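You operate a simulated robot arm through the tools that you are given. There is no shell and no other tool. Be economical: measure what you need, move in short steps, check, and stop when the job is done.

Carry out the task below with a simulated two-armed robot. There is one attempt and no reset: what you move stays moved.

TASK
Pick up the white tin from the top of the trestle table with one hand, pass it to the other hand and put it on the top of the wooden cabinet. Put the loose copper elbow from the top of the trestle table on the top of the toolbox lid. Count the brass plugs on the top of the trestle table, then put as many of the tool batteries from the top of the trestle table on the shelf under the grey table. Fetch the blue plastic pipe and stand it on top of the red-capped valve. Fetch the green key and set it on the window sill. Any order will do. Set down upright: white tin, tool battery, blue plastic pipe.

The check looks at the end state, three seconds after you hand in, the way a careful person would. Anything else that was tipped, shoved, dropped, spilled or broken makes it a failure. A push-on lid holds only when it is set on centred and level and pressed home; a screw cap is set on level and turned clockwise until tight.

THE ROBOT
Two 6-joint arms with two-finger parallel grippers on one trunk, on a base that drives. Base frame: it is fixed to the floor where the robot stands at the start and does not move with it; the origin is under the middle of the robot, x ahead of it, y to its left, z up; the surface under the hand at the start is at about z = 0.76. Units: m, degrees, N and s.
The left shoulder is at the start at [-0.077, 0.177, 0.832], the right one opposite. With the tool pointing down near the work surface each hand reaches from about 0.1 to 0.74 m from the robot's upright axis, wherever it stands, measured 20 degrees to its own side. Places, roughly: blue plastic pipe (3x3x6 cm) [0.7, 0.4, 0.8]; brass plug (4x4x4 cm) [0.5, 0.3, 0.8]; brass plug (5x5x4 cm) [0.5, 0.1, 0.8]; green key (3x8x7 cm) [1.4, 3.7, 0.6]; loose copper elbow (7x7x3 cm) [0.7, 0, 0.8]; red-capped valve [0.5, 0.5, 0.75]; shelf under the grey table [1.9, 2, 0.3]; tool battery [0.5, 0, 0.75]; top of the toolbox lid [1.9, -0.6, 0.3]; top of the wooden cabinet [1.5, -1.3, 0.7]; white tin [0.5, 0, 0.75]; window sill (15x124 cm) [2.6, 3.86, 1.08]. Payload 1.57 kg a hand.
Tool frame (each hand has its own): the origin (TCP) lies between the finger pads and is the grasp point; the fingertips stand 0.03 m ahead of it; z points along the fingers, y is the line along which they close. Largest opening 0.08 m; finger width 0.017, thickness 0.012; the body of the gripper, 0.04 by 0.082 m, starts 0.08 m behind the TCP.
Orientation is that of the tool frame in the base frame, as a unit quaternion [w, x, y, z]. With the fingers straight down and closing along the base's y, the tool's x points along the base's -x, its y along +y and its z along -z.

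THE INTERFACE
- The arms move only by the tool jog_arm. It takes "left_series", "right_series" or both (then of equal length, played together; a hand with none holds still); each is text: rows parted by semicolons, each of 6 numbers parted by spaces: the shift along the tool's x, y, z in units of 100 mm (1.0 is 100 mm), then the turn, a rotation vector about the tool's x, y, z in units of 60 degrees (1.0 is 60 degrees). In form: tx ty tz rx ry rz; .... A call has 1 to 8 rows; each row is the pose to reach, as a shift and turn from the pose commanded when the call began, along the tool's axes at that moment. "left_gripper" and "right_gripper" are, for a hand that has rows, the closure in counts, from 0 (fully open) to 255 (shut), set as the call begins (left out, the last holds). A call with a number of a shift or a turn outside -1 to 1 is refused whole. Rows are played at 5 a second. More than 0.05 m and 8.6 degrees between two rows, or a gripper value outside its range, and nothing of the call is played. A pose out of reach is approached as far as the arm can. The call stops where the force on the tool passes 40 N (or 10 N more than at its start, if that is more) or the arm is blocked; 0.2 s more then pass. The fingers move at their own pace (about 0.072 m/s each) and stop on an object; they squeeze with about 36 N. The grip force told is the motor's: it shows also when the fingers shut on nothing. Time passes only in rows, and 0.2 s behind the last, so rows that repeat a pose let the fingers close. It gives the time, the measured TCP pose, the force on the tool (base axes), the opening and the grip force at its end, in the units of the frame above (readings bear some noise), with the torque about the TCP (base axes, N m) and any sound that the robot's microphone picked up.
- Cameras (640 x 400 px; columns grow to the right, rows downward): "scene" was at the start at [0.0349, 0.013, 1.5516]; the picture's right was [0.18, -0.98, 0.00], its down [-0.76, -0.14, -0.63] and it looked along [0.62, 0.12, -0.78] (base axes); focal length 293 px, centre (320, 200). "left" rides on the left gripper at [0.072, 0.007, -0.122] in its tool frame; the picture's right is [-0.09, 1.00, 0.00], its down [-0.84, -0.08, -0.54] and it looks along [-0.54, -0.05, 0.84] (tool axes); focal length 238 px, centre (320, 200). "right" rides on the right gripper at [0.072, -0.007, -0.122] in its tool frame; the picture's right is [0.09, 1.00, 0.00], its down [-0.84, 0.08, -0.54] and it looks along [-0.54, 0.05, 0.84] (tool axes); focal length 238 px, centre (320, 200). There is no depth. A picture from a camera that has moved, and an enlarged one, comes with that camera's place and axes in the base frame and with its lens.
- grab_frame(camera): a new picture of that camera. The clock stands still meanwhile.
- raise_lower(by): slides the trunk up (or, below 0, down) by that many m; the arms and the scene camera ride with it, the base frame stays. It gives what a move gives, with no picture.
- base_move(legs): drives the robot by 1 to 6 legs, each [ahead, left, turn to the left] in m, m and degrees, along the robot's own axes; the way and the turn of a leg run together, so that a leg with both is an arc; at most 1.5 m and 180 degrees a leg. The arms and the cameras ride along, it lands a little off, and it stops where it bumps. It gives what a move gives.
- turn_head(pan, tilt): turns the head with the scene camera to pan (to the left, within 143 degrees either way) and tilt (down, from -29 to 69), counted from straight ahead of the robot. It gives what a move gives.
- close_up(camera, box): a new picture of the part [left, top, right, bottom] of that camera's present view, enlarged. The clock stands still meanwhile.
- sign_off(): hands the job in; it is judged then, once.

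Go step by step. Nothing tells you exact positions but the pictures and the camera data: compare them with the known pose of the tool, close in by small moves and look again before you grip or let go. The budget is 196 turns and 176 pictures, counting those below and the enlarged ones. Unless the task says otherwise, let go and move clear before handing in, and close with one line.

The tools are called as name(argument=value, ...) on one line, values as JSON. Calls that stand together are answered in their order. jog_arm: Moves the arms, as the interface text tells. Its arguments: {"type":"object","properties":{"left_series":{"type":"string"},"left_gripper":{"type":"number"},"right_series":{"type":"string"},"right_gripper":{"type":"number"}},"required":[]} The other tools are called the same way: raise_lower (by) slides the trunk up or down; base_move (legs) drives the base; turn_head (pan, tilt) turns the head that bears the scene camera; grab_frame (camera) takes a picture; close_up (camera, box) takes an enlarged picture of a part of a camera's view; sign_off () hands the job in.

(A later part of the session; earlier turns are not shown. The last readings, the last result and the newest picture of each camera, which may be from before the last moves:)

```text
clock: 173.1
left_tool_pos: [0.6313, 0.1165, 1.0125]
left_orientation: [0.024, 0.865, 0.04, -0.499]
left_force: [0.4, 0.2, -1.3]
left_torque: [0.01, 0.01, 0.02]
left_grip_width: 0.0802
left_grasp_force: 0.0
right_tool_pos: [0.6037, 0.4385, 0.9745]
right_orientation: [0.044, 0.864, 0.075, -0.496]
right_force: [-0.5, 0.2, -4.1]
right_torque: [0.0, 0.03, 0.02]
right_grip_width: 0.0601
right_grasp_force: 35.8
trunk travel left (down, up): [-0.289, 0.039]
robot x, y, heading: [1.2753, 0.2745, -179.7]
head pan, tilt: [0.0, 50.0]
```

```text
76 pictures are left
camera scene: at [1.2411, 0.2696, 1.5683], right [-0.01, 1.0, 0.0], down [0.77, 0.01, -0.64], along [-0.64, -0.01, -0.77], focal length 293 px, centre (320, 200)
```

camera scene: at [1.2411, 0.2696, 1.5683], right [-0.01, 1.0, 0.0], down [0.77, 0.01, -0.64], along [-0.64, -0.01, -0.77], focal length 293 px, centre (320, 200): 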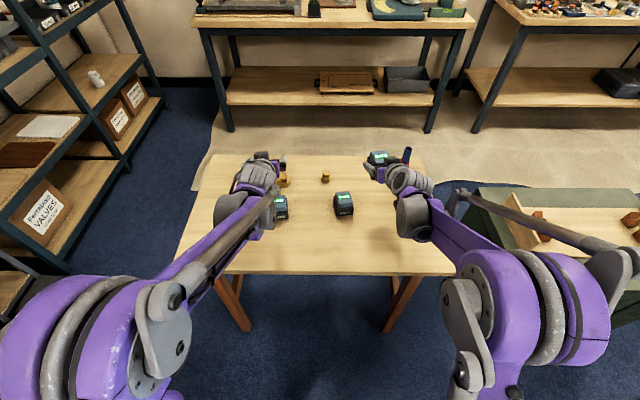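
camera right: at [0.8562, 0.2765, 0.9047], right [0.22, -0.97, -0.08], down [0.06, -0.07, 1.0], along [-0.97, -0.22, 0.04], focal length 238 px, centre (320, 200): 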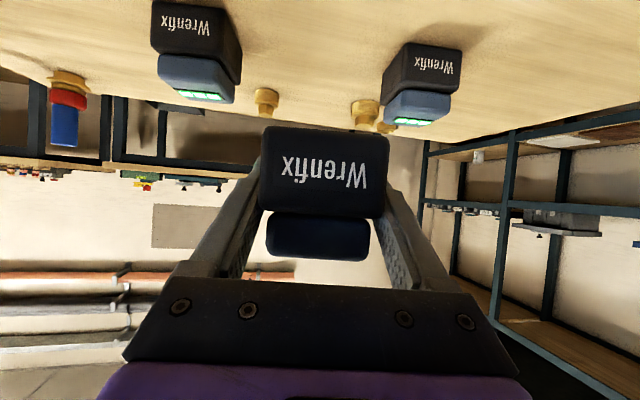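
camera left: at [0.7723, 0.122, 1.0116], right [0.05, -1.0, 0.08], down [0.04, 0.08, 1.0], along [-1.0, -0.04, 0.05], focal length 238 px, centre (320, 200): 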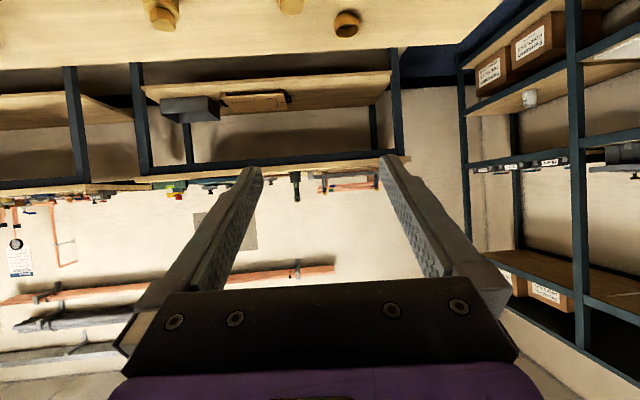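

I lower the left hand to just above battery C and check.

jog_arm(left_series="0.35 0 0.2 0 0 0; 0.7 0 0.4 0 0 0; 1 0 0.577 0 0 0; 1 0 0.577 0 0 0")

grab_frame(camera="left")

close_up(camera="scene", box=[230, 150, 370, 238])

```text
clock: 174.1
left_tool_pos: [0.63, 0.1131, 0.8958]
left_orientation: [0.024, 0.865, 0.039, -0.499]
left_force: [0.3, -0.3, -0.3]
left_torque: [0.01, 0.01, -0.01]
left_grip_width: 0.0802
left_grasp_force: 0.0
right_tool_pos: [0.6035, 0.4381, 0.9739]
right_orientation: [0.043, 0.864, 0.076, -0.497]
right_force: [0.6, 0.3, -3.6]
right_torque: [-0.01, -0.01, 0.01]
right_grip_width: 0.0595
right_grasp_force: 36.2
trunk travel left (down, up): [-0.289, 0.039]
robot x, y, heading: [1.274, 0.2715, -179.3]
head pan, tilt: [0.0, 50.0]
```

```text
75 pictures are left
camera left: at [0.7712, 0.1184, 0.8954], right [0.04, -1.0, 0.08], down [0.04, 0.08, 1.0], along [-1.0, -0.04, 0.05], focal length 238 px, centre (320, 200)
```

left: 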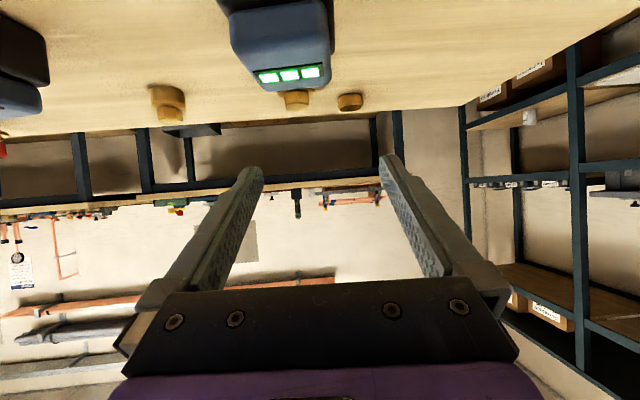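

```text
4.55 times, centred on (300, 194) of scene
camera zoom: at [1.2406, 0.2695, 1.5683], right [-0.01, 1.0, 0.0], down [0.77, 0.01, -0.64], along [-0.64, -0.01, -0.77], focal length 1334 px, centre (411, 227)
```

zoom: 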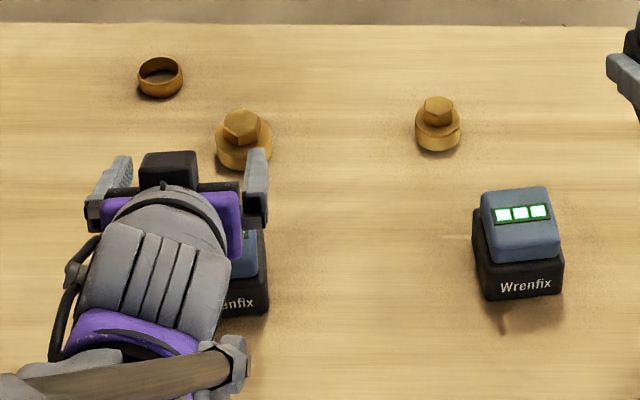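

Battery C appears about 11 mm right of the grip line and 12 mm further ahead. I correct, lower 30 mm and re-check.

jog_arm(left_series="-0.06 -0.11 0.1 0 0 0; 0.2 -0.11 0.254 0 0 0; 0.2 -0.11 0.254 0 0 0")

grab_frame(camera="left")

```text
clock: 174.9
left_tool_pos: [0.617, 0.1243, 0.8684]
left_orientation: [0.024, 0.865, 0.039, -0.5]
left_force: [-0.2, -0.7, -0.3]
left_torque: [-0.02, 0.01, -0.01]
left_grip_width: 0.0801
left_grasp_force: 0.0
right_tool_pos: [0.6046, 0.4365, 0.9739]
right_orientation: [0.043, 0.863, 0.075, -0.497]
right_force: [-0.1, -0.3, -4.2]
right_torque: [0.02, -0.03, 0.0]
right_grip_width: 0.0598
right_grasp_force: 36.1
trunk travel left (down, up): [-0.289, 0.039]
robot x, y, heading: [1.2747, 0.2739, -179.5]
head pan, tilt: [0.0, 50.0]
```

```text
73 pictures are left
camera left: at [0.7581, 0.1305, 0.8657], right [0.04, -1.0, 0.08], down [0.04, 0.08, 1.0], along [-1.0, -0.04, 0.05], focal length 238 px, centre (320, 200)
```

left: 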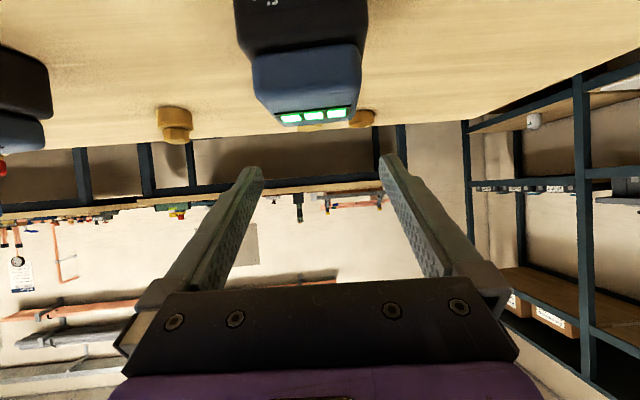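

Almost aligned (3 mm). I correct, descend to z 0.789 and look once before closing.

jog_arm(left_series="-0.02 -0.03 0.04 0 0 0; 0.2 -0.03 0.17 0 0 0; 0.45 -0.03 0.31 0 0 0; 0.66 -0.03 0.44 0 0 0; 0.66 -0.03 0.44 0 0 0")

grab_frame(camera="left")

```text
clock: 176.1
left_tool_pos: [0.6126, 0.1255, 0.7867]
left_orientation: [0.024, 0.865, 0.039, -0.5]
left_force: [0.9, 0.1, -0.3]
left_torque: [0.02, 0.03, -0.02]
left_grip_width: 0.08
left_grasp_force: 0.1
right_tool_pos: [0.6046, 0.4388, 0.9726]
right_orientation: [0.043, 0.864, 0.076, -0.496]
right_force: [0.1, -0.6, -2.8]
right_torque: [0.01, -0.02, 0.0]
right_grip_width: 0.06
right_grasp_force: 36.5
trunk travel left (down, up): [-0.289, 0.039]
robot x, y, heading: [1.274, 0.2723, -179.3]
head pan, tilt: [0.0, 50.0]
```

```text
72 pictures are left
camera left: at [0.7533, 0.131, 0.7861], right [0.04, -1.0, 0.08], down [0.04, 0.08, 1.0], along [-1.0, -0.04, 0.05], focal length 238 px, centre (320, 200)
```

left: 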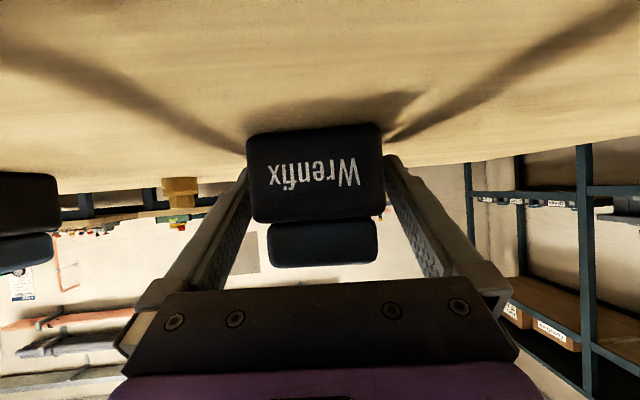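

Centred. I close on battery C and lift.

jog_arm(left_series="0 0 0 0 0 0; 0 0 0 0 0 0; 0 0 0 0 0 0; 0 0 0 0 0 0", left_gripper=255)

jog_arm(left_series="-0.1 0 -0.058 0 0 0; -0.4 0 -0.23 0 0 0; -0.7 0 -0.4 0 0 0; -1 0 -0.577 0 0 0")

jog_arm(left_series="-0.3 0 -0.17 0 0 0; -0.6 0 -0.35 0 0 0; -0.6 0 -0.35 0 0 0")

grab_frame(camera="left")

grab_frame(camera="scene")

```text
clock: 177.1
left_tool_pos: [0.612, 0.125, 0.7874]
left_orientation: [0.024, 0.865, 0.04, -0.499]
left_force: [-0.9, -1.4, 0.1]
left_torque: [-0.03, 0.05, 0.0]
left_grip_width: 0.06
left_grasp_force: 36.2
right_tool_pos: [0.6032, 0.4364, 0.9744]
right_orientation: [0.043, 0.864, 0.076, -0.496]
right_force: [0.7, -0.5, -3.9]
right_torque: [0.01, 0.02, 0.0]
right_grip_width: 0.0598
right_grasp_force: 36.0
trunk travel left (down, up): [-0.289, 0.039]
robot x, y, heading: [1.2796, 0.2712, -179.5]
head pan, tilt: [0.0, 50.0]
```

```text
clock: 178.1
left_tool_pos: [0.6121, 0.1264, 0.9033]
left_orientation: [0.023, 0.865, 0.039, -0.5]
left_force: [0.0, 0.4, -3.9]
left_torque: [0.0, 0.03, 0.0]
left_grip_width: 0.0601
left_grasp_force: 36.0
right_tool_pos: [0.6028, 0.4371, 0.9742]
right_orientation: [0.043, 0.863, 0.075, -0.498]
right_force: [0.6, -0.6, -2.7]
right_torque: [-0.04, 0.02, 0.01]
right_grip_width: 0.0597
right_grasp_force: 36.2
trunk travel left (down, up): [-0.289, 0.039]
robot x, y, heading: [1.2733, 0.2749, -179.4]
head pan, tilt: [0.0, 50.0]
```

```text
clock: 178.9
left_tool_pos: [0.6121, 0.1239, 0.9736]
left_orientation: [0.023, 0.865, 0.039, -0.499]
left_force: [-0.1, 0.3, -3.5]
left_torque: [0.01, 0.04, 0.0]
left_grip_width: 0.0599
left_grasp_force: 36.1
right_tool_pos: [0.6039, 0.4372, 0.9737]
right_orientation: [0.043, 0.864, 0.075, -0.496]
right_force: [-0.4, 0.4, -4.7]
right_torque: [0.02, 0.0, 0.01]
right_grip_width: 0.06
right_grasp_force: 35.8
trunk travel left (down, up): [-0.289, 0.039]
robot x, y, heading: [1.274, 0.2709, -179.3]
head pan, tilt: [0.0, 50.0]
```

```text
71 pictures are left
camera left: at [0.7536, 0.131, 0.9721], right [0.04, -1.0, 0.08], down [0.04, 0.08, 1.0], along [-1.0, -0.04, 0.05], focal length 238 px, centre (320, 200)
```

left: 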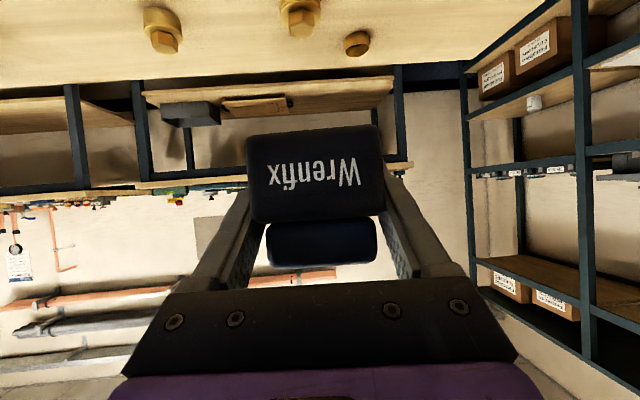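

```text
70 pictures are left
camera scene: at [1.2393, 0.2693, 1.5683], right [-0.01, 1.0, 0.0], down [0.77, 0.01, -0.64], along [-0.64, -0.01, -0.77], focal length 293 px, centre (320, 200)
```

scene: 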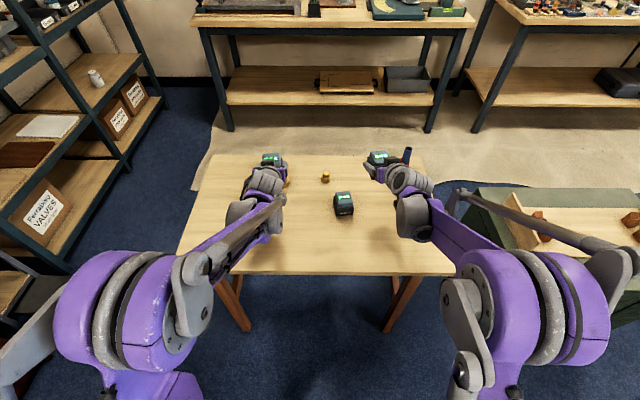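

Both batteries are held. I back off, turn to face the grey table and look.

base_move(legs=[[-0.36, 0, 0], [0, 0, -90]])

grab_frame(camera="scene")

turn_head(pan=0, tilt=25)

grab_frame(camera="scene")

```text
clock: 185.0
left_tool_pos: [1.4747, 0.9327, 0.9725]
left_orientation: [-0.332, 0.646, -0.576, -0.374]
left_force: [-0.2, -0.7, -3.7]
left_torque: [0.01, -0.01, 0.0]
left_grip_width: 0.0596
left_grasp_force: 36.0
right_tool_pos: [1.787, 0.9511, 0.9743]
right_orientation: [-0.315, 0.672, -0.549, -0.385]
right_force: [0.4, -0.1, -4.2]
right_torque: [-0.01, 0.0, 0.02]
right_grip_width: 0.0599
right_grasp_force: 35.8
trunk travel left (down, up): [-0.289, 0.039]
robot x, y, heading: [1.6353, 0.2718, 92.2]
head pan, tilt: [0.0, 50.0]
```

```text
69 pictures are left
camera scene: at [1.6368, 0.3103, 1.5683], right [1.0, 0.03, 0.0], down [0.03, -0.77, -0.64], along [-0.02, 0.64, -0.77], focal length 293 px, centre (320, 200)
```

scene: 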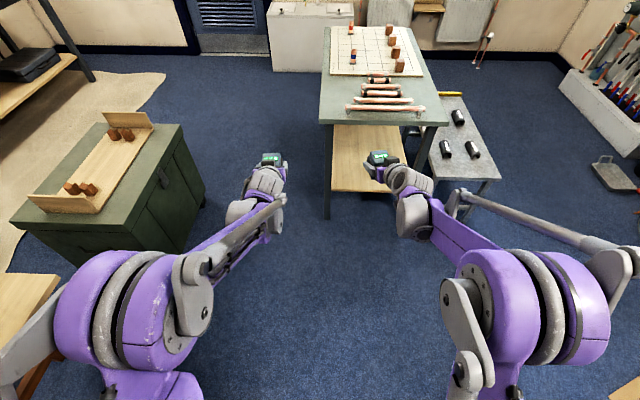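

```text
clock: 185.9
left_tool_pos: [1.4747, 0.933, 0.9718]
left_orientation: [-0.332, 0.647, -0.576, -0.374]
left_force: [-0.1, 0.3, -4.0]
left_torque: [0.02, 0.0, -0.02]
left_grip_width: 0.0598
left_grasp_force: 36.0
right_tool_pos: [1.7869, 0.95, 0.9732]
right_orientation: [-0.314, 0.672, -0.549, -0.385]
right_force: [0.5, -0.7, -3.7]
right_torque: [0.02, -0.01, -0.01]
right_grip_width: 0.0598
right_grasp_force: 36.9
trunk travel left (down, up): [-0.289, 0.039]
robot x, y, heading: [1.64, 0.277, 92.3]
head pan, tilt: [0.0, 25.0]
```

```text
68 pictures are left
camera scene: at [1.6362, 0.3255, 1.6057], right [1.0, 0.03, 0.0], down [0.01, -0.42, -0.91], along [-0.03, 0.91, -0.42], focal length 293 px, centre (320, 200)
```

scene: 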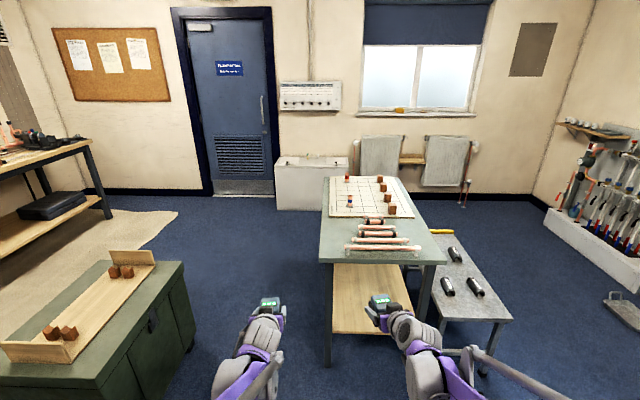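

The shelf is clear underneath; pipes and a game board lie on the table top, so I'll enter low. I line up with the table's middle (x ≈ 1.87) and bring the hands closer together.

base_move(legs=[[0.1, -0.23, -2]])

jog_arm(left_series="0 -0.28 0 0 0 0; 0 -0.55 0 0 0 0; 0 -0.55 0 0 0 0", right_series="0 0.28 0 0 0 0; 0 0.55 0 0 0 0; 0 0.55 0 0 0 0")

raise_lower(by=-0.285)

grab_frame(camera="scene")

```text
clock: 188.5
left_tool_pos: [1.7277, 1.0426, 0.9725]
left_orientation: [-0.339, 0.634, -0.59, -0.367]
left_force: [0.0, -0.4, -4.0]
left_torque: [0.02, 0.02, 0.05]
left_grip_width: 0.0597
left_grasp_force: 35.8
right_tool_pos: [2.0403, 1.0462, 0.9732]
right_orientation: [-0.324, 0.659, -0.563, -0.379]
right_force: [0.1, -0.6, -3.8]
right_torque: [0.01, -0.03, 0.01]
right_grip_width: 0.0599
right_grasp_force: 35.6
trunk travel left (down, up): [-0.289, 0.039]
robot x, y, heading: [1.8635, 0.3802, 89.5]
head pan, tilt: [0.0, 25.0]
```

```text
clock: 189.3
left_tool_pos: [1.7828, 1.0471, 0.9717]
left_orientation: [-0.34, 0.634, -0.59, -0.367]
left_force: [-0.2, -0.1, -3.8]
left_torque: [0.02, -0.02, -0.02]
left_grip_width: 0.0598
left_grasp_force: 36.1
right_tool_pos: [1.9857, 1.0389, 0.9741]
right_orientation: [-0.322, 0.66, -0.563, -0.379]
right_force: [-0.5, -0.1, -3.8]
right_torque: [0.02, 0.01, 0.0]
right_grip_width: 0.0596
right_grasp_force: 36.1
trunk travel left (down, up): [-0.289, 0.039]
robot x, y, heading: [1.8613, 0.3791, 89.8]
head pan, tilt: [0.0, 25.0]
```

```text
clock: 192.2
left_tool_pos: [1.782, 1.0476, 0.6878]
left_orientation: [-0.34, 0.634, -0.59, -0.367]
left_force: [0.6, 0.6, -3.7]
left_torque: [0.02, 0.03, 0.0]
left_grip_width: 0.0601
left_grasp_force: 35.9
right_tool_pos: [1.9864, 1.0383, 0.6889]
right_orientation: [-0.322, 0.66, -0.563, -0.379]
right_force: [0.4, -0.1, -2.9]
right_torque: [-0.01, 0.02, -0.02]
right_grip_width: 0.0598
right_grasp_force: 35.8
trunk travel left (down, up): [-0.004, 0.324]
robot x, y, heading: [1.864, 0.3774, 89.6]
head pan, tilt: [0.0, 25.0]
```

```text
67 pictures are left
camera scene: at [1.8633, 0.479, 1.3148], right [1.0, -0.01, 0.0], down [0.0, -0.42, -0.91], along [0.01, 0.91, -0.42], focal length 293 px, centre (320, 200)
```

scene: 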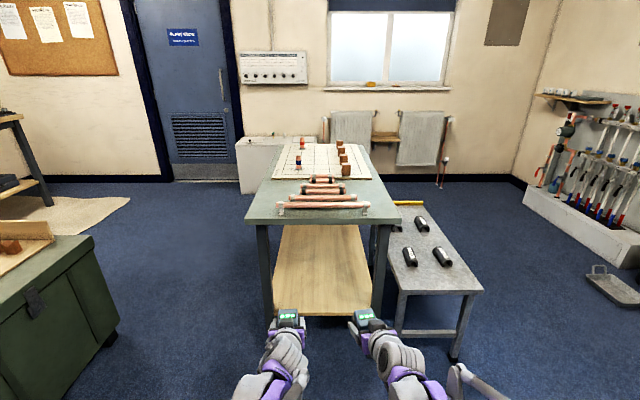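

The hands are at x 1.78 and 1.99, centred on the table. I lower both to z ≈ 0.37 before driving in.

jog_arm(left_series="0.35 0 0.2 0 0 0; 0.7 0 0.4 0 0 0; 1 0 0.577 0 0 0", right_series="0.35 0 0.2 0 0 0; 0.7 0 0.4 0 0 0; 1 0 0.577 0 0 0")

jog_arm(left_series="0.35 0 0.2 0 0 0; 0.7 0 0.4 0 0 0; 1 0 0.577 0 0 0", right_series="0.35 0 0.2 0 0 0; 0.7 0 0.4 0 0 0; 1 0 0.577 0 0 0")

jog_arm(left_series="0.35 0 0.2 0 0 0; 0.7 0 0.4 0 0 0; 0.7 0 0.4 0 0 0", right_series="0.35 0 0.2 0 0 0; 0.7 0 0.4 0 0 0; 0.7 0 0.4 0 0 0")

turn_head(pan=0, tilt=40)

grab_frame(camera="scene")

grab_frame(camera="right")

```text
clock: 192.9
left_tool_pos: [1.7824, 1.0468, 0.5733]
left_orientation: [-0.34, 0.634, -0.589, -0.367]
left_force: [-0.3, -0.2, -3.3]
left_torque: [0.03, 0.0, 0.03]
left_grip_width: 0.0596
left_grasp_force: 35.9
right_tool_pos: [1.9852, 1.0362, 0.5731]
right_orientation: [-0.323, 0.66, -0.563, -0.379]
right_force: [-0.1, 0.3, -4.3]
right_torque: [0.0, 0.06, -0.01]
right_grip_width: 0.06
right_grasp_force: 36.3
trunk travel left (down, up): [-0.004, 0.324]
robot x, y, heading: [1.86, 0.3791, 89.6]
head pan, tilt: [0.0, 25.0]
```

```text
clock: 193.8
left_tool_pos: [1.7808, 1.0475, 0.4588]
left_orientation: [-0.34, 0.634, -0.59, -0.366]
left_force: [0.1, -0.2, -3.6]
left_torque: [-0.01, 0.03, 0.02]
left_grip_width: 0.0601
left_grasp_force: 36.2
right_tool_pos: [1.9845, 1.0369, 0.4553]
right_orientation: [-0.323, 0.659, -0.563, -0.378]
right_force: [-0.3, 0.6, -3.3]
right_torque: [-0.01, -0.01, 0.0]
right_grip_width: 0.0598
right_grasp_force: 35.4
trunk travel left (down, up): [-0.004, 0.324]
robot x, y, heading: [1.8597, 0.3815, 89.6]
head pan, tilt: [0.0, 25.0]
```

```text
clock: 194.6
left_tool_pos: [1.7798, 1.0479, 0.3779]
left_orientation: [-0.34, 0.634, -0.591, -0.366]
left_force: [-0.7, -0.2, -3.4]
left_torque: [0.02, 0.01, 0.03]
left_grip_width: 0.06
left_grasp_force: 36.1
right_tool_pos: [1.9871, 1.0341, 0.3751]
right_orientation: [-0.323, 0.659, -0.563, -0.379]
right_force: [-0.8, -0.2, -3.3]
right_torque: [0.03, -0.01, -0.03]
right_grip_width: 0.0595
right_grasp_force: 35.9
trunk travel left (down, up): [-0.004, 0.324]
robot x, y, heading: [1.8587, 0.3776, 89.8]
head pan, tilt: [0.0, 25.0]
```

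```text
clock: 195.3
left_tool_pos: [1.7801, 1.0479, 0.3767]
left_orientation: [-0.34, 0.635, -0.589, -0.367]
left_force: [0.4, -0.1, -4.3]
left_torque: [0.01, 0.01, -0.01]
left_grip_width: 0.0598
left_grasp_force: 36.3
right_tool_pos: [1.9846, 1.0363, 0.3745]
right_orientation: [-0.324, 0.659, -0.564, -0.378]
right_force: [0.0, 0.3, -4.2]
right_torque: [-0.02, 0.01, 0.0]
right_grip_width: 0.0597
right_grasp_force: 36.4
trunk travel left (down, up): [-0.004, 0.324]
robot x, y, heading: [1.8598, 0.3782, 89.7]
head pan, tilt: [0.0, 40.0]
```

```text
66 pictures are left
camera scene: at [1.8632, 0.472, 1.2915], right [1.0, -0.01, 0.0], down [0.0, -0.64, -0.77], along [0.01, 0.77, -0.64], focal length 293 px, centre (320, 200)
```

scene: 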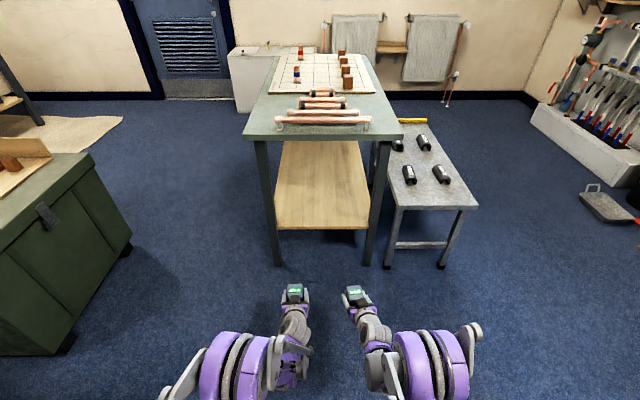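

```text
65 pictures are left
camera right: at [2.0134, 0.8977, 0.3735], right [-0.98, -0.2, -0.08], down [-0.07, -0.06, 1.0], along [-0.21, 0.98, 0.04], focal length 238 px, centre (320, 200)
```

right: 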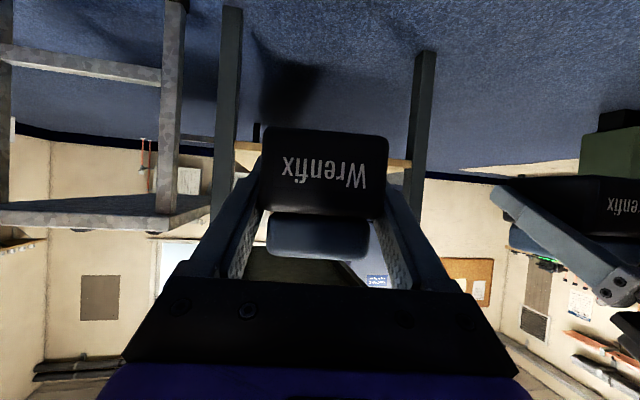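

Battery bottoms are about 5 cm above shelf level with good side clearance to the legs. I drive in, first 0.3 m.

base_move(legs=[[0.3, 0, 0]])

grab_frame(camera="scene")

grab_frame(camera="left")

```text
clock: 197.4
left_tool_pos: [1.7808, 1.3454, 0.3768]
left_orientation: [-0.34, 0.635, -0.589, -0.368]
left_force: [-0.2, -0.7, -3.2]
left_torque: [0.02, 0.05, 0.06]
left_grip_width: 0.0598
left_grasp_force: 36.1
right_tool_pos: [1.987, 1.3332, 0.3761]
right_orientation: [-0.324, 0.659, -0.564, -0.378]
right_force: [0.1, 0.8, -3.9]
right_torque: [-0.01, 0.0, -0.02]
right_grip_width: 0.0595
right_grasp_force: 36.4
trunk travel left (down, up): [-0.004, 0.324]
robot x, y, heading: [1.8657, 0.6747, 89.5]
head pan, tilt: [0.0, 40.0]
```

```text
64 pictures are left
camera scene: at [1.8652, 0.7707, 1.2914], right [1.0, -0.01, 0.0], down [0.0, -0.64, -0.77], along [0.01, 0.77, -0.64], focal length 293 px, centre (320, 200)
```

scene: 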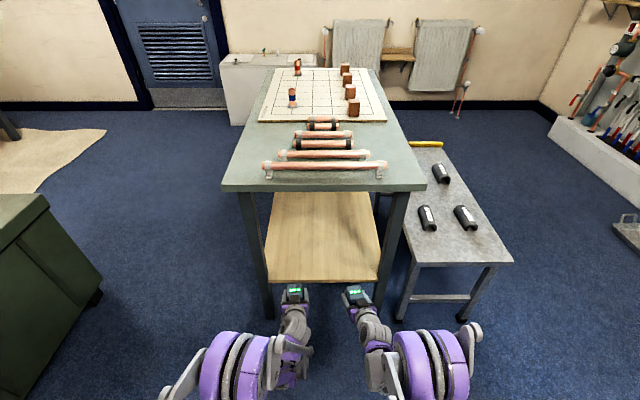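

```text
63 pictures are left
camera left: at [1.7853, 1.2051, 0.3766], right [-1.0, -0.03, 0.08], down [0.08, -0.04, 1.0], along [-0.02, 1.0, 0.05], focal length 238 px, centre (320, 200)
```

left: 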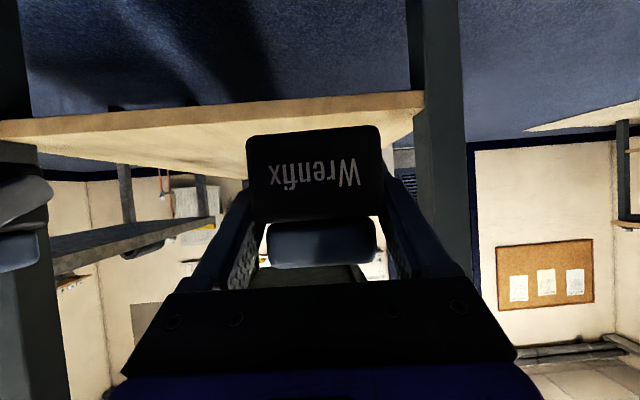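

Clearances look fine (about 3–4 cm to the left leg). I drive 0.2 m further in.

base_move(legs=[[0.2, -0.005, 0]])

grab_frame(camera="scene")

grab_frame(camera="left")

grab_frame(camera="right")

```text
clock: 198.9
left_tool_pos: [1.7916, 1.5448, 0.3777]
left_orientation: [-0.34, 0.633, -0.591, -0.366]
left_force: [0.6, 0.4, -3.3]
left_torque: [0.01, -0.02, 0.0]
left_grip_width: 0.0598
left_grasp_force: 35.6
right_tool_pos: [1.9971, 1.5323, 0.3747]
right_orientation: [-0.324, 0.659, -0.565, -0.377]
right_force: [0.1, 0.2, -3.7]
right_torque: [0.0, -0.01, -0.02]
right_grip_width: 0.0598
right_grasp_force: 36.0
trunk travel left (down, up): [-0.004, 0.324]
robot x, y, heading: [1.8712, 0.8731, 89.5]
head pan, tilt: [0.0, 40.0]
```

```text
62 pictures are left
camera scene: at [1.8721, 0.9694, 1.2914], right [1.0, -0.01, 0.0], down [-0.01, -0.64, -0.77], along [0.01, 0.77, -0.64], focal length 293 px, centre (320, 200)
```

scene: 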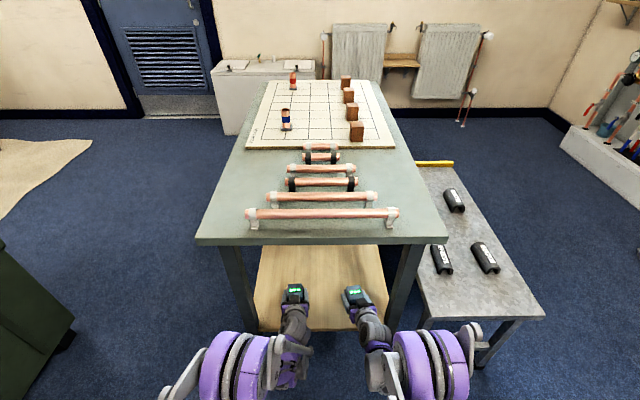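

```text
61 pictures are left
camera left: at [1.7933, 1.404, 0.3766], right [-1.0, -0.02, 0.08], down [0.08, -0.04, 1.0], along [-0.02, 1.0, 0.05], focal length 238 px, centre (320, 200)
```

left: 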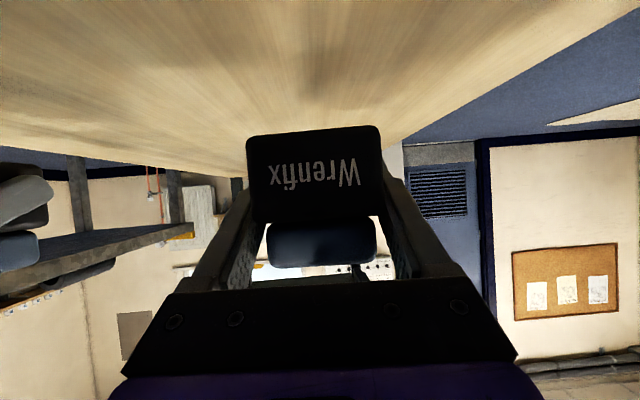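

```text
60 pictures are left
camera right: at [2.0234, 1.3945, 0.3734], right [-0.98, -0.2, -0.08], down [-0.07, -0.06, 1.0], along [-0.2, 0.98, 0.04], focal length 238 px, centre (320, 200)
```

right: 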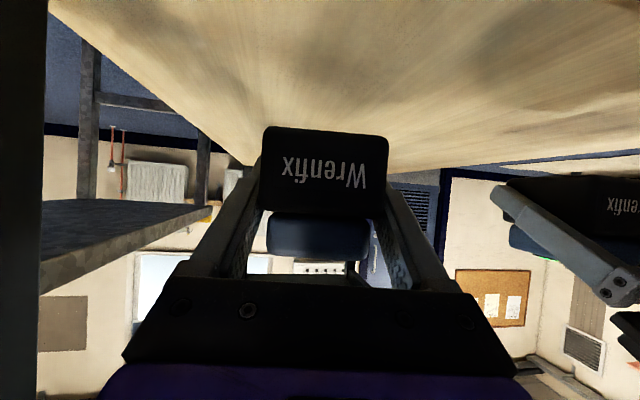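

Both batteries are above the shelf. I lower the left one first, slowly at the end.

jog_arm(left_series="0.13 0 0.075 0 0 0; 0.26 0 0.15 0 0 0; 0.26 0 0.15 0 0 0")

jog_arm(left_series="0.026 0 0.015 0 0 0; 0.052 0 0.03 0 0 0; 0.078 0 0.045 0 0 0; 0.104 0 0.06 0 0 0; 0.13 0 0.075 0 0 0; 0.156 0 0.09 0 0 0; 0.182 0 0.105 0 0 0; 0.208 0 0.12 0 0 0")

grab_frame(camera="left")

```text
clock: 199.8
left_tool_pos: [1.7893, 1.545, 0.3478]
left_orientation: [-0.34, 0.634, -0.59, -0.367]
left_force: [-0.1, -0.5, -4.5]
left_torque: [0.02, 0.05, 0.02]
left_grip_width: 0.0599
left_grasp_force: 35.9
right_tool_pos: [1.9967, 1.5316, 0.3764]
right_orientation: [-0.324, 0.659, -0.564, -0.378]
right_force: [0.2, 0.0, -3.5]
right_torque: [0.02, 0.01, -0.01]
right_grip_width: 0.06
right_grasp_force: 35.9
trunk travel left (down, up): [-0.004, 0.324]
robot x, y, heading: [1.8716, 0.8754, 89.4]
head pan, tilt: [0.0, 40.0]
```

```text
clock: 201.6
left_tool_pos: [1.7902, 1.546, 0.327]
left_orientation: [-0.342, 0.632, -0.591, -0.367]
left_force: [-2.2, 3.1, 29.2]
left_torque: [-0.51, -0.22, -0.02]
left_grip_width: 0.06
left_grasp_force: 35.8
right_tool_pos: [1.9956, 1.5317, 0.3755]
right_orientation: [-0.324, 0.659, -0.564, -0.379]
right_force: [0.2, 0.1, -3.4]
right_torque: [0.0, -0.03, 0.02]
right_grip_width: 0.0597
right_grasp_force: 35.4
trunk travel left (down, up): [-0.004, 0.324]
robot x, y, heading: [1.8714, 0.8764, 89.5]
head pan, tilt: [0.0, 40.0]
```

```text
59 pictures are left
camera left: at [1.793, 1.4042, 0.3252], right [-1.0, -0.02, 0.08], down [0.08, -0.05, 1.0], along [-0.02, 1.0, 0.05], focal length 238 px, centre (320, 200)
```

left: 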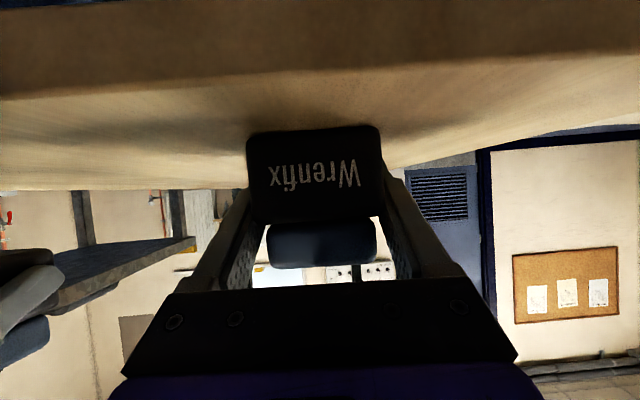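

Left battery is on the shelf. I relieve the press, then lower the right one too.

jog_arm(left_series="-0.015 0 -0.009 0 0 0; -0.015 0 -0.009 0 0 0", right_series="0.15 0 0.085 0 0 0; 0.3 0 0.173 0 0 0")

jog_arm(right_series="0.026 0 0.015 0 0 0; 0.052 0 0.03 0 0 0; 0.078 0 0.045 0 0 0; 0.104 0 0.06 0 0 0; 0.13 0 0.075 0 0 0; 0.156 0 0.09 0 0 0")

grab_frame(camera="right")

```text
clock: 202.2
left_tool_pos: [1.7911, 1.5452, 0.3271]
left_orientation: [-0.341, 0.633, -0.59, -0.367]
left_force: [-2.4, 7.8, 16.3]
left_torque: [0.77, 0.04, 0.08]
left_grip_width: 0.0599
left_grasp_force: 36.1
right_tool_pos: [1.9942, 1.5328, 0.3414]
right_orientation: [-0.324, 0.659, -0.563, -0.379]
right_force: [0.1, -0.7, -4.0]
right_torque: [0.01, 0.0, -0.02]
right_grip_width: 0.06
right_grasp_force: 36.0
trunk travel left (down, up): [-0.004, 0.324]
robot x, y, heading: [1.8711, 0.8759, 89.3]
head pan, tilt: [0.0, 40.0]
```

```text
clock: 203.6
left_tool_pos: [1.7904, 1.5435, 0.3265]
left_orientation: [-0.341, 0.633, -0.591, -0.366]
left_force: [0.4, -0.3, -1.1]
left_torque: [0.07, 0.11, 0.05]
left_grip_width: 0.06
left_grasp_force: 35.9
right_tool_pos: [1.9961, 1.532, 0.3258]
right_orientation: [-0.326, 0.657, -0.563, -0.38]
right_force: [0.2, 6.9, 29.0]
right_torque: [0.09, 0.04, -0.26]
right_grip_width: 0.0598
right_grasp_force: 35.6
trunk travel left (down, up): [-0.004, 0.324]
robot x, y, heading: [1.8686, 0.8724, 89.4]
head pan, tilt: [0.0, 40.0]
```

```text
58 pictures are left
camera right: at [2.023, 1.3936, 0.3231], right [-0.98, -0.2, -0.08], down [-0.07, -0.06, 1.0], along [-0.2, 0.98, 0.05], focal length 238 px, centre (320, 200)
```

right: 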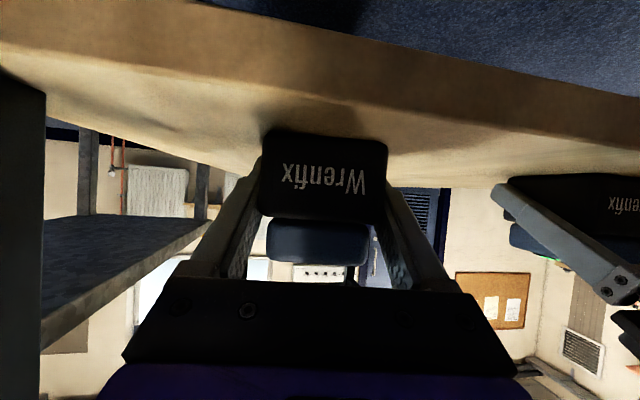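

Both rest on the shelf. I relieve the right, open both hands, and draw both back with a slight rise.

jog_arm(right_series="-0.015 0 -0.009 0 0 0; -0.02 0 -0.011 0 0 0; -0.02 0 -0.011 0 0 0")

jog_arm(left_series="0 0 0 0 0 0; 0 0 0 0 0 0; 0 0 0 0 0 0", right_series="0 0 0 0 0 0; 0 0 0 0 0 0; 0 0 0 0 0 0", left_gripper=0, right_gripper=0)

grab_frame(camera="left")

grab_frame(camera="right")

```text
clock: 204.3
left_tool_pos: [1.7906, 1.5449, 0.3271]
left_orientation: [-0.34, 0.634, -0.59, -0.367]
left_force: [-0.4, -3.0, 4.1]
left_torque: [0.18, 0.1, 0.01]
left_grip_width: 0.0599
left_grasp_force: 36.3
right_tool_pos: [1.9959, 1.531, 0.3255]
right_orientation: [-0.323, 0.659, -0.563, -0.379]
right_force: [1.3, 2.2, 7.0]
right_torque: [0.44, -0.16, -0.02]
right_grip_width: 0.0597
right_grasp_force: 36.5
trunk travel left (down, up): [-0.004, 0.324]
robot x, y, heading: [1.8696, 0.876, 89.4]
head pan, tilt: [0.0, 40.0]
```

```text
clock: 205.2
left_tool_pos: [1.7898, 1.5458, 0.3267]
left_orientation: [-0.34, 0.634, -0.591, -0.366]
left_force: [0.0, -0.4, -0.4]
left_torque: [-0.02, 0.0, 0.0]
left_grip_width: 0.0799
left_grasp_force: 0.0
right_tool_pos: [1.9963, 1.5304, 0.325]
right_orientation: [-0.323, 0.659, -0.564, -0.378]
right_force: [1.3, 0.1, -0.6]
right_torque: [0.0, -0.01, 0.0]
right_grip_width: 0.0797
right_grasp_force: 0.0
trunk travel left (down, up): [-0.004, 0.324]
robot x, y, heading: [1.8707, 0.8711, 89.4]
head pan, tilt: [0.0, 40.0]
```

```text
57 pictures are left
camera left: at [1.7935, 1.4035, 0.325], right [-1.0, -0.02, 0.08], down [0.08, -0.05, 1.0], along [-0.02, 1.0, 0.05], focal length 238 px, centre (320, 200)
```

left: 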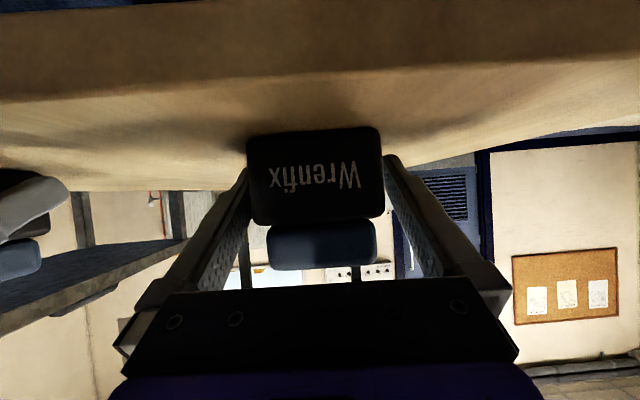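

```text
56 pictures are left
camera right: at [2.023, 1.394, 0.3235], right [-0.98, -0.2, -0.08], down [-0.07, -0.06, 1.0], along [-0.2, 0.98, 0.04], focal length 238 px, centre (320, 200)
```

right: 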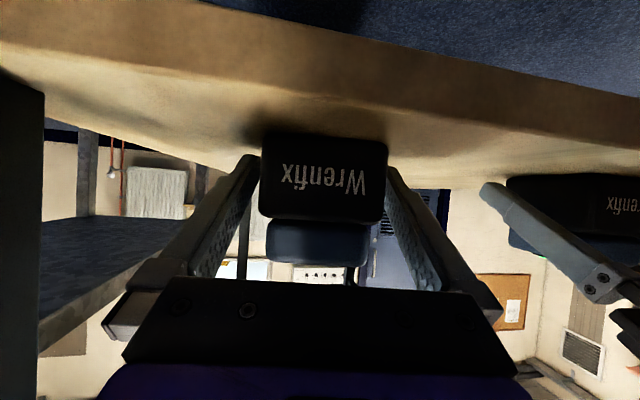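

Both are released. Sideways clearance is small and the hands are yawed, so I rise vertically above the batteries first, then back the base out.

jog_arm(left_series="-0.2 0 -0.115 0 0 0; -0.5 0 -0.29 0 0 0; -0.8 0 -0.46 0 0 0; -0.85 0 -0.49 0 0 0", right_series="-0.2 0 -0.115 0 0 0; -0.5 0 -0.29 0 0 0; -0.8 0 -0.46 0 0 0; -0.85 0 -0.49 0 0 0")

grab_frame(camera="left")

grab_frame(camera="right")

```text
clock: 206.2
left_tool_pos: [1.7911, 1.5443, 0.426]
left_orientation: [-0.34, 0.634, -0.59, -0.366]
left_force: [-0.1, 0.4, -0.4]
left_torque: [-0.01, -0.03, 0.01]
left_grip_width: 0.08
left_grasp_force: 0.1
right_tool_pos: [1.9956, 1.5316, 0.4246]
right_orientation: [-0.324, 0.659, -0.564, -0.378]
right_force: [0.4, 0.1, -0.4]
right_torque: [-0.04, -0.01, 0.02]
right_grip_width: 0.0799
right_grasp_force: 0.0
trunk travel left (down, up): [-0.004, 0.324]
robot x, y, heading: [1.868, 0.8762, 89.1]
head pan, tilt: [0.0, 40.0]
```

```text
55 pictures are left
camera left: at [1.7946, 1.4033, 0.424], right [-1.0, -0.02, 0.08], down [0.08, -0.05, 1.0], along [-0.02, 1.0, 0.05], focal length 238 px, centre (320, 200)
```

left: 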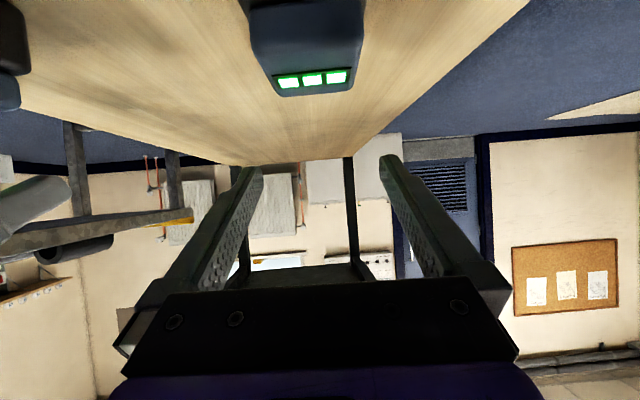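

```text
54 pictures are left
camera right: at [2.0228, 1.3942, 0.4217], right [-0.98, -0.2, -0.08], down [-0.07, -0.06, 1.0], along [-0.2, 0.98, 0.04], focal length 238 px, centre (320, 200)
```

right: 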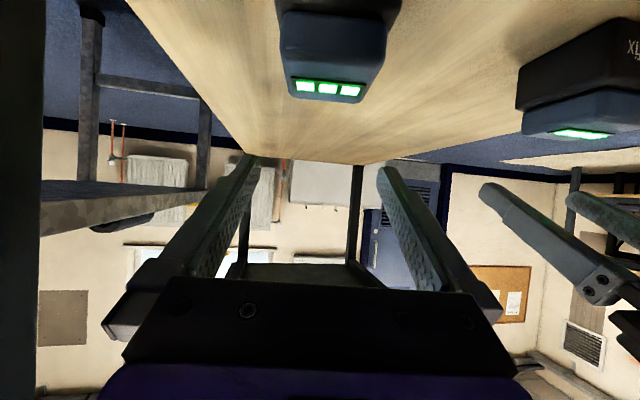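

Both batteries stand upright on the shelf. I back out, raise the trunk, return the hands to pointing down and head for the key via the left of the grey table.

base_move(legs=[[-0.55, 0, 0]])

raise_lower(by=0.31)

jog_arm(left_series="-0.1 0 -0.1 0 0.125 0; -0.2 0 -0.2 0 0.25 0; -0.3 0 -0.3 0 0.375 0; -0.5 0 -0.4 0 0.5 0; -0.7 0 -0.5 0 0.625 0; -0.8 0 -0.6 0 0.75 0; -0.9 0 -0.7 0 0.875 0; -1 0 -0.7 0 1 0", right_series="-0.1 0 -0.1 0 0.125 0; -0.2 0 -0.2 0 0.25 0; -0.3 0 -0.3 0 0.375 0; -0.5 0 -0.4 0 0.5 0; -0.7 0 -0.5 0 0.625 0; -0.8 0 -0.6 0 0.75 0; -0.9 0 -0.7 0 0.875 0; -1 0 -0.7 0 1 0")

jog_arm(left_series="0.4 0 -0.2 0 0 0; 0.8 0 -0.4 0 0 0; 1 0 -0.8 0 0 0", right_series="0.4 0 -0.2 0 0 0; 0.8 0 -0.4 0 0 0; 1 0 -0.8 0 0 0")

base_move(legs=[[0, 0.58, 0.5]])

turn_head(pan=0, tilt=40)

grab_frame(camera="scene")

```text
clock: 209.3
left_tool_pos: [1.7858, 0.9975, 0.4249]
left_orientation: [-0.339, 0.635, -0.589, -0.367]
left_force: [-0.6, 0.7, 0.0]
left_torque: [0.01, 0.03, 0.04]
left_grip_width: 0.08
left_grasp_force: 0.1
right_tool_pos: [1.9887, 0.9827, 0.4237]
right_orientation: [-0.323, 0.66, -0.563, -0.379]
right_force: [-0.8, 0.2, -0.1]
right_torque: [0.03, 0.01, -0.03]
right_grip_width: 0.0803
right_grasp_force: 0.1
trunk travel left (down, up): [-0.004, 0.324]
robot x, y, heading: [1.8674, 0.3239, 89.8]
head pan, tilt: [0.0, 40.0]
```

```text
clock: 212.4
left_tool_pos: [1.7851, 0.9951, 0.7355]
left_orientation: [-0.339, 0.635, -0.589, -0.367]
left_force: [-0.3, -0.1, 0.3]
left_torque: [0.02, -0.02, -0.01]
left_grip_width: 0.0799
left_grasp_force: 0.0
right_tool_pos: [1.9891, 0.9827, 0.7332]
right_orientation: [-0.322, 0.66, -0.563, -0.379]
right_force: [0.0, 0.3, 1.3]
right_torque: [0.02, -0.01, -0.02]
right_grip_width: 0.08
right_grasp_force: 0.0
trunk travel left (down, up): [-0.314, 0.014]
robot x, y, heading: [1.8626, 0.3279, 89.6]
head pan, tilt: [0.0, 40.0]
```

```text
clock: 214.2
left_tool_pos: [1.787, 0.9857, 0.8556]
left_orientation: [0.001, 0.733, -0.681, 0.001]
left_force: [-0.2, 0.5, -0.8]
left_torque: [-0.04, 0.02, -0.01]
left_grip_width: 0.0803
left_grasp_force: 0.0
right_tool_pos: [1.991, 0.973, 0.8529]
right_orientation: [0.003, 0.761, -0.649, 0.005]
right_force: [0.2, 0.7, -0.3]
right_torque: [0.01, 0.0, -0.01]
right_grip_width: 0.0801
right_grasp_force: 0.2
trunk travel left (down, up): [-0.314, 0.014]
robot x, y, heading: [1.8656, 0.3242, 89.8]
head pan, tilt: [0.0, 40.0]
```

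```text
clock: 215.0
left_tool_pos: [1.7935, 0.8826, 0.9365]
left_orientation: [0.0, 0.733, -0.681, -0.001]
left_force: [0.4, 0.3, 0.5]
left_torque: [0.06, 0.0, -0.01]
left_grip_width: 0.0799
left_grasp_force: 0.0
right_tool_pos: [2.0074, 0.8727, 0.9333]
right_orientation: [0.002, 0.761, -0.649, 0.001]
right_force: [0.3, -0.2, 0.3]
right_torque: [0.02, 0.02, -0.02]
right_grip_width: 0.0799
right_grasp_force: 0.0
trunk travel left (down, up): [-0.314, 0.014]
robot x, y, heading: [1.8664, 0.3262, 89.3]
head pan, tilt: [0.0, 40.0]
```

```text
clock: 220.6
left_tool_pos: [1.2129, 0.8873, 0.9359]
left_orientation: [0.001, 0.734, -0.679, 0.0]
left_force: [0.3, -0.1, -0.8]
left_torque: [-0.01, 0.02, -0.02]
left_grip_width: 0.0799
left_grasp_force: 0.0
right_tool_pos: [1.4281, 0.8782, 0.9316]
right_orientation: [0.002, 0.762, -0.647, 0.002]
right_force: [-0.3, 1.0, -0.3]
right_torque: [-0.04, 0.0, 0.01]
right_grip_width: 0.0799
right_grasp_force: 0.1
trunk travel left (down, up): [-0.314, 0.014]
robot x, y, heading: [1.289, 0.3275, 89.9]
head pan, tilt: [0.0, 40.0]
```

```text
clock: 221.2
left_tool_pos: [1.2137, 0.8859, 0.9368]
left_orientation: [0.0, 0.734, -0.679, 0.0]
left_force: [-0.3, -0.3, -0.1]
left_torque: [0.01, 0.02, -0.01]
left_grip_width: 0.0799
left_grasp_force: 0.0
right_tool_pos: [1.428, 0.8772, 0.9324]
right_orientation: [0.002, 0.762, -0.648, 0.003]
right_force: [0.3, 0.4, -0.1]
right_torque: [0.02, -0.01, 0.0]
right_grip_width: 0.0798
right_grasp_force: 0.0
trunk travel left (down, up): [-0.314, 0.014]
robot x, y, heading: [1.2897, 0.3307, 89.8]
head pan, tilt: [0.0, 40.0]
```

```text
53 pictures are left
camera scene: at [1.2894, 0.3698, 1.6095], right [1.0, 0.0, 0.0], down [0.0, -0.64, -0.77], along [0.0, 0.77, -0.64], focal length 293 px, centre (320, 200)
```

scene: 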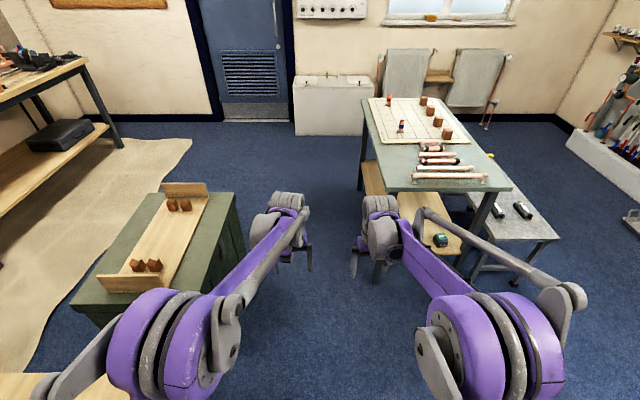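

The corridor between the green chest and the grey table is about 0.7 m wide, centred near x 1.2. I drive through it towards the white box.

base_move(legs=[[0, 0.09, 0], [1.2, 0, 0], [1.0, 0, 0]])

turn_head(pan=0, tilt=45)

grab_frame(camera="scene")

```text
clock: 233.1
left_tool_pos: [1.1219, 3.082, 0.9359]
left_orientation: [0.001, 0.735, -0.678, -0.001]
left_force: [0.4, 0.2, -0.2]
left_torque: [0.01, 0.01, -0.01]
left_grip_width: 0.08
left_grasp_force: 0.0
right_tool_pos: [1.3362, 3.0741, 0.933]
right_orientation: [0.002, 0.763, -0.646, 0.002]
right_force: [0.9, -0.9, -0.2]
right_torque: [0.0, 0.01, -0.01]
right_grip_width: 0.0801
right_grasp_force: 0.0
trunk travel left (down, up): [-0.314, 0.014]
robot x, y, heading: [1.1976, 2.5236, 90.1]
head pan, tilt: [0.0, 40.0]
```

```text
clock: 233.7
left_tool_pos: [1.1225, 3.0822, 0.9365]
left_orientation: [0.001, 0.735, -0.678, -0.001]
left_force: [0.0, -0.2, -0.5]
left_torque: [0.01, 0.04, -0.01]
left_grip_width: 0.0801
left_grasp_force: 0.0
right_tool_pos: [1.3356, 3.0756, 0.9313]
right_orientation: [0.002, 0.763, -0.647, 0.002]
right_force: [1.1, -1.2, -0.1]
right_torque: [0.04, 0.0, 0.02]
right_grip_width: 0.08
right_grasp_force: 0.1
trunk travel left (down, up): [-0.314, 0.014]
robot x, y, heading: [1.2004, 2.5244, 89.7]
head pan, tilt: [0.0, 45.0]
```

```text
52 pictures are left
camera scene: at [1.1988, 2.5622, 1.6023], right [1.0, 0.0, 0.0], down [0.0, -0.71, -0.71], along [0.0, 0.71, -0.71], focal length 293 px, centre (320, 200)
```

scene: 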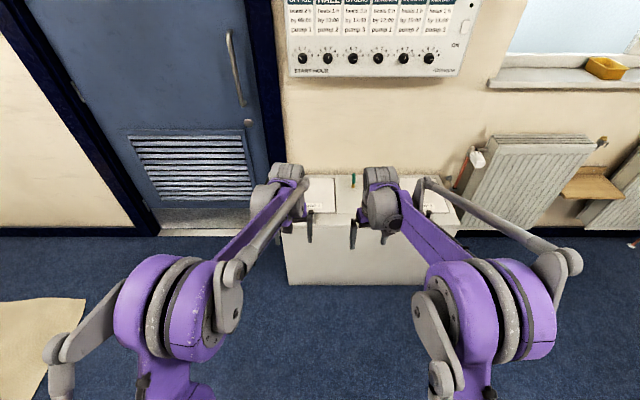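

A small green thing stands near the middle of the white box. I enlarge it.

close_up(camera="scene", box=[290, 155, 440, 249])

grab_frame(camera="right")

```text
4.26 times, centred on (365, 202) of scene
camera zoom: at [1.1988, 2.5622, 1.6023], right [1.0, 0.0, 0.0], down [0.0, -0.71, -0.71], along [0.0, 0.71, -0.71], focal length 1248 px, centre (128, 192)
```

zoom: 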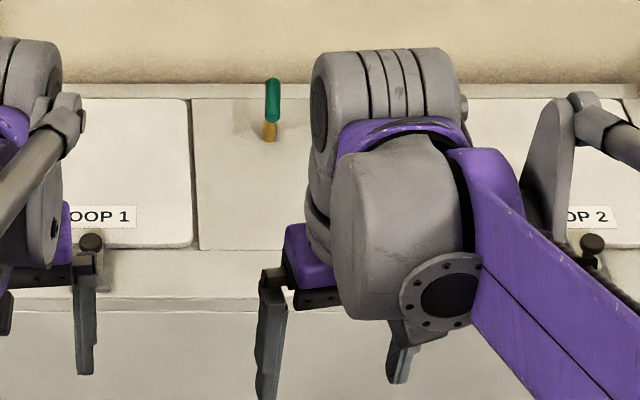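

```text
50 pictures are left
camera right: at [1.3531, 3.0062, 1.053], right [-0.97, -0.25, 0.0], down [-0.21, 0.82, 0.54], along [-0.14, 0.52, -0.84], focal length 238 px, centre (320, 200)
```

right: 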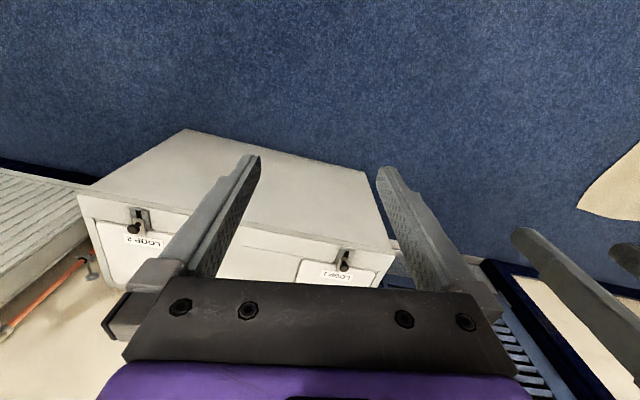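

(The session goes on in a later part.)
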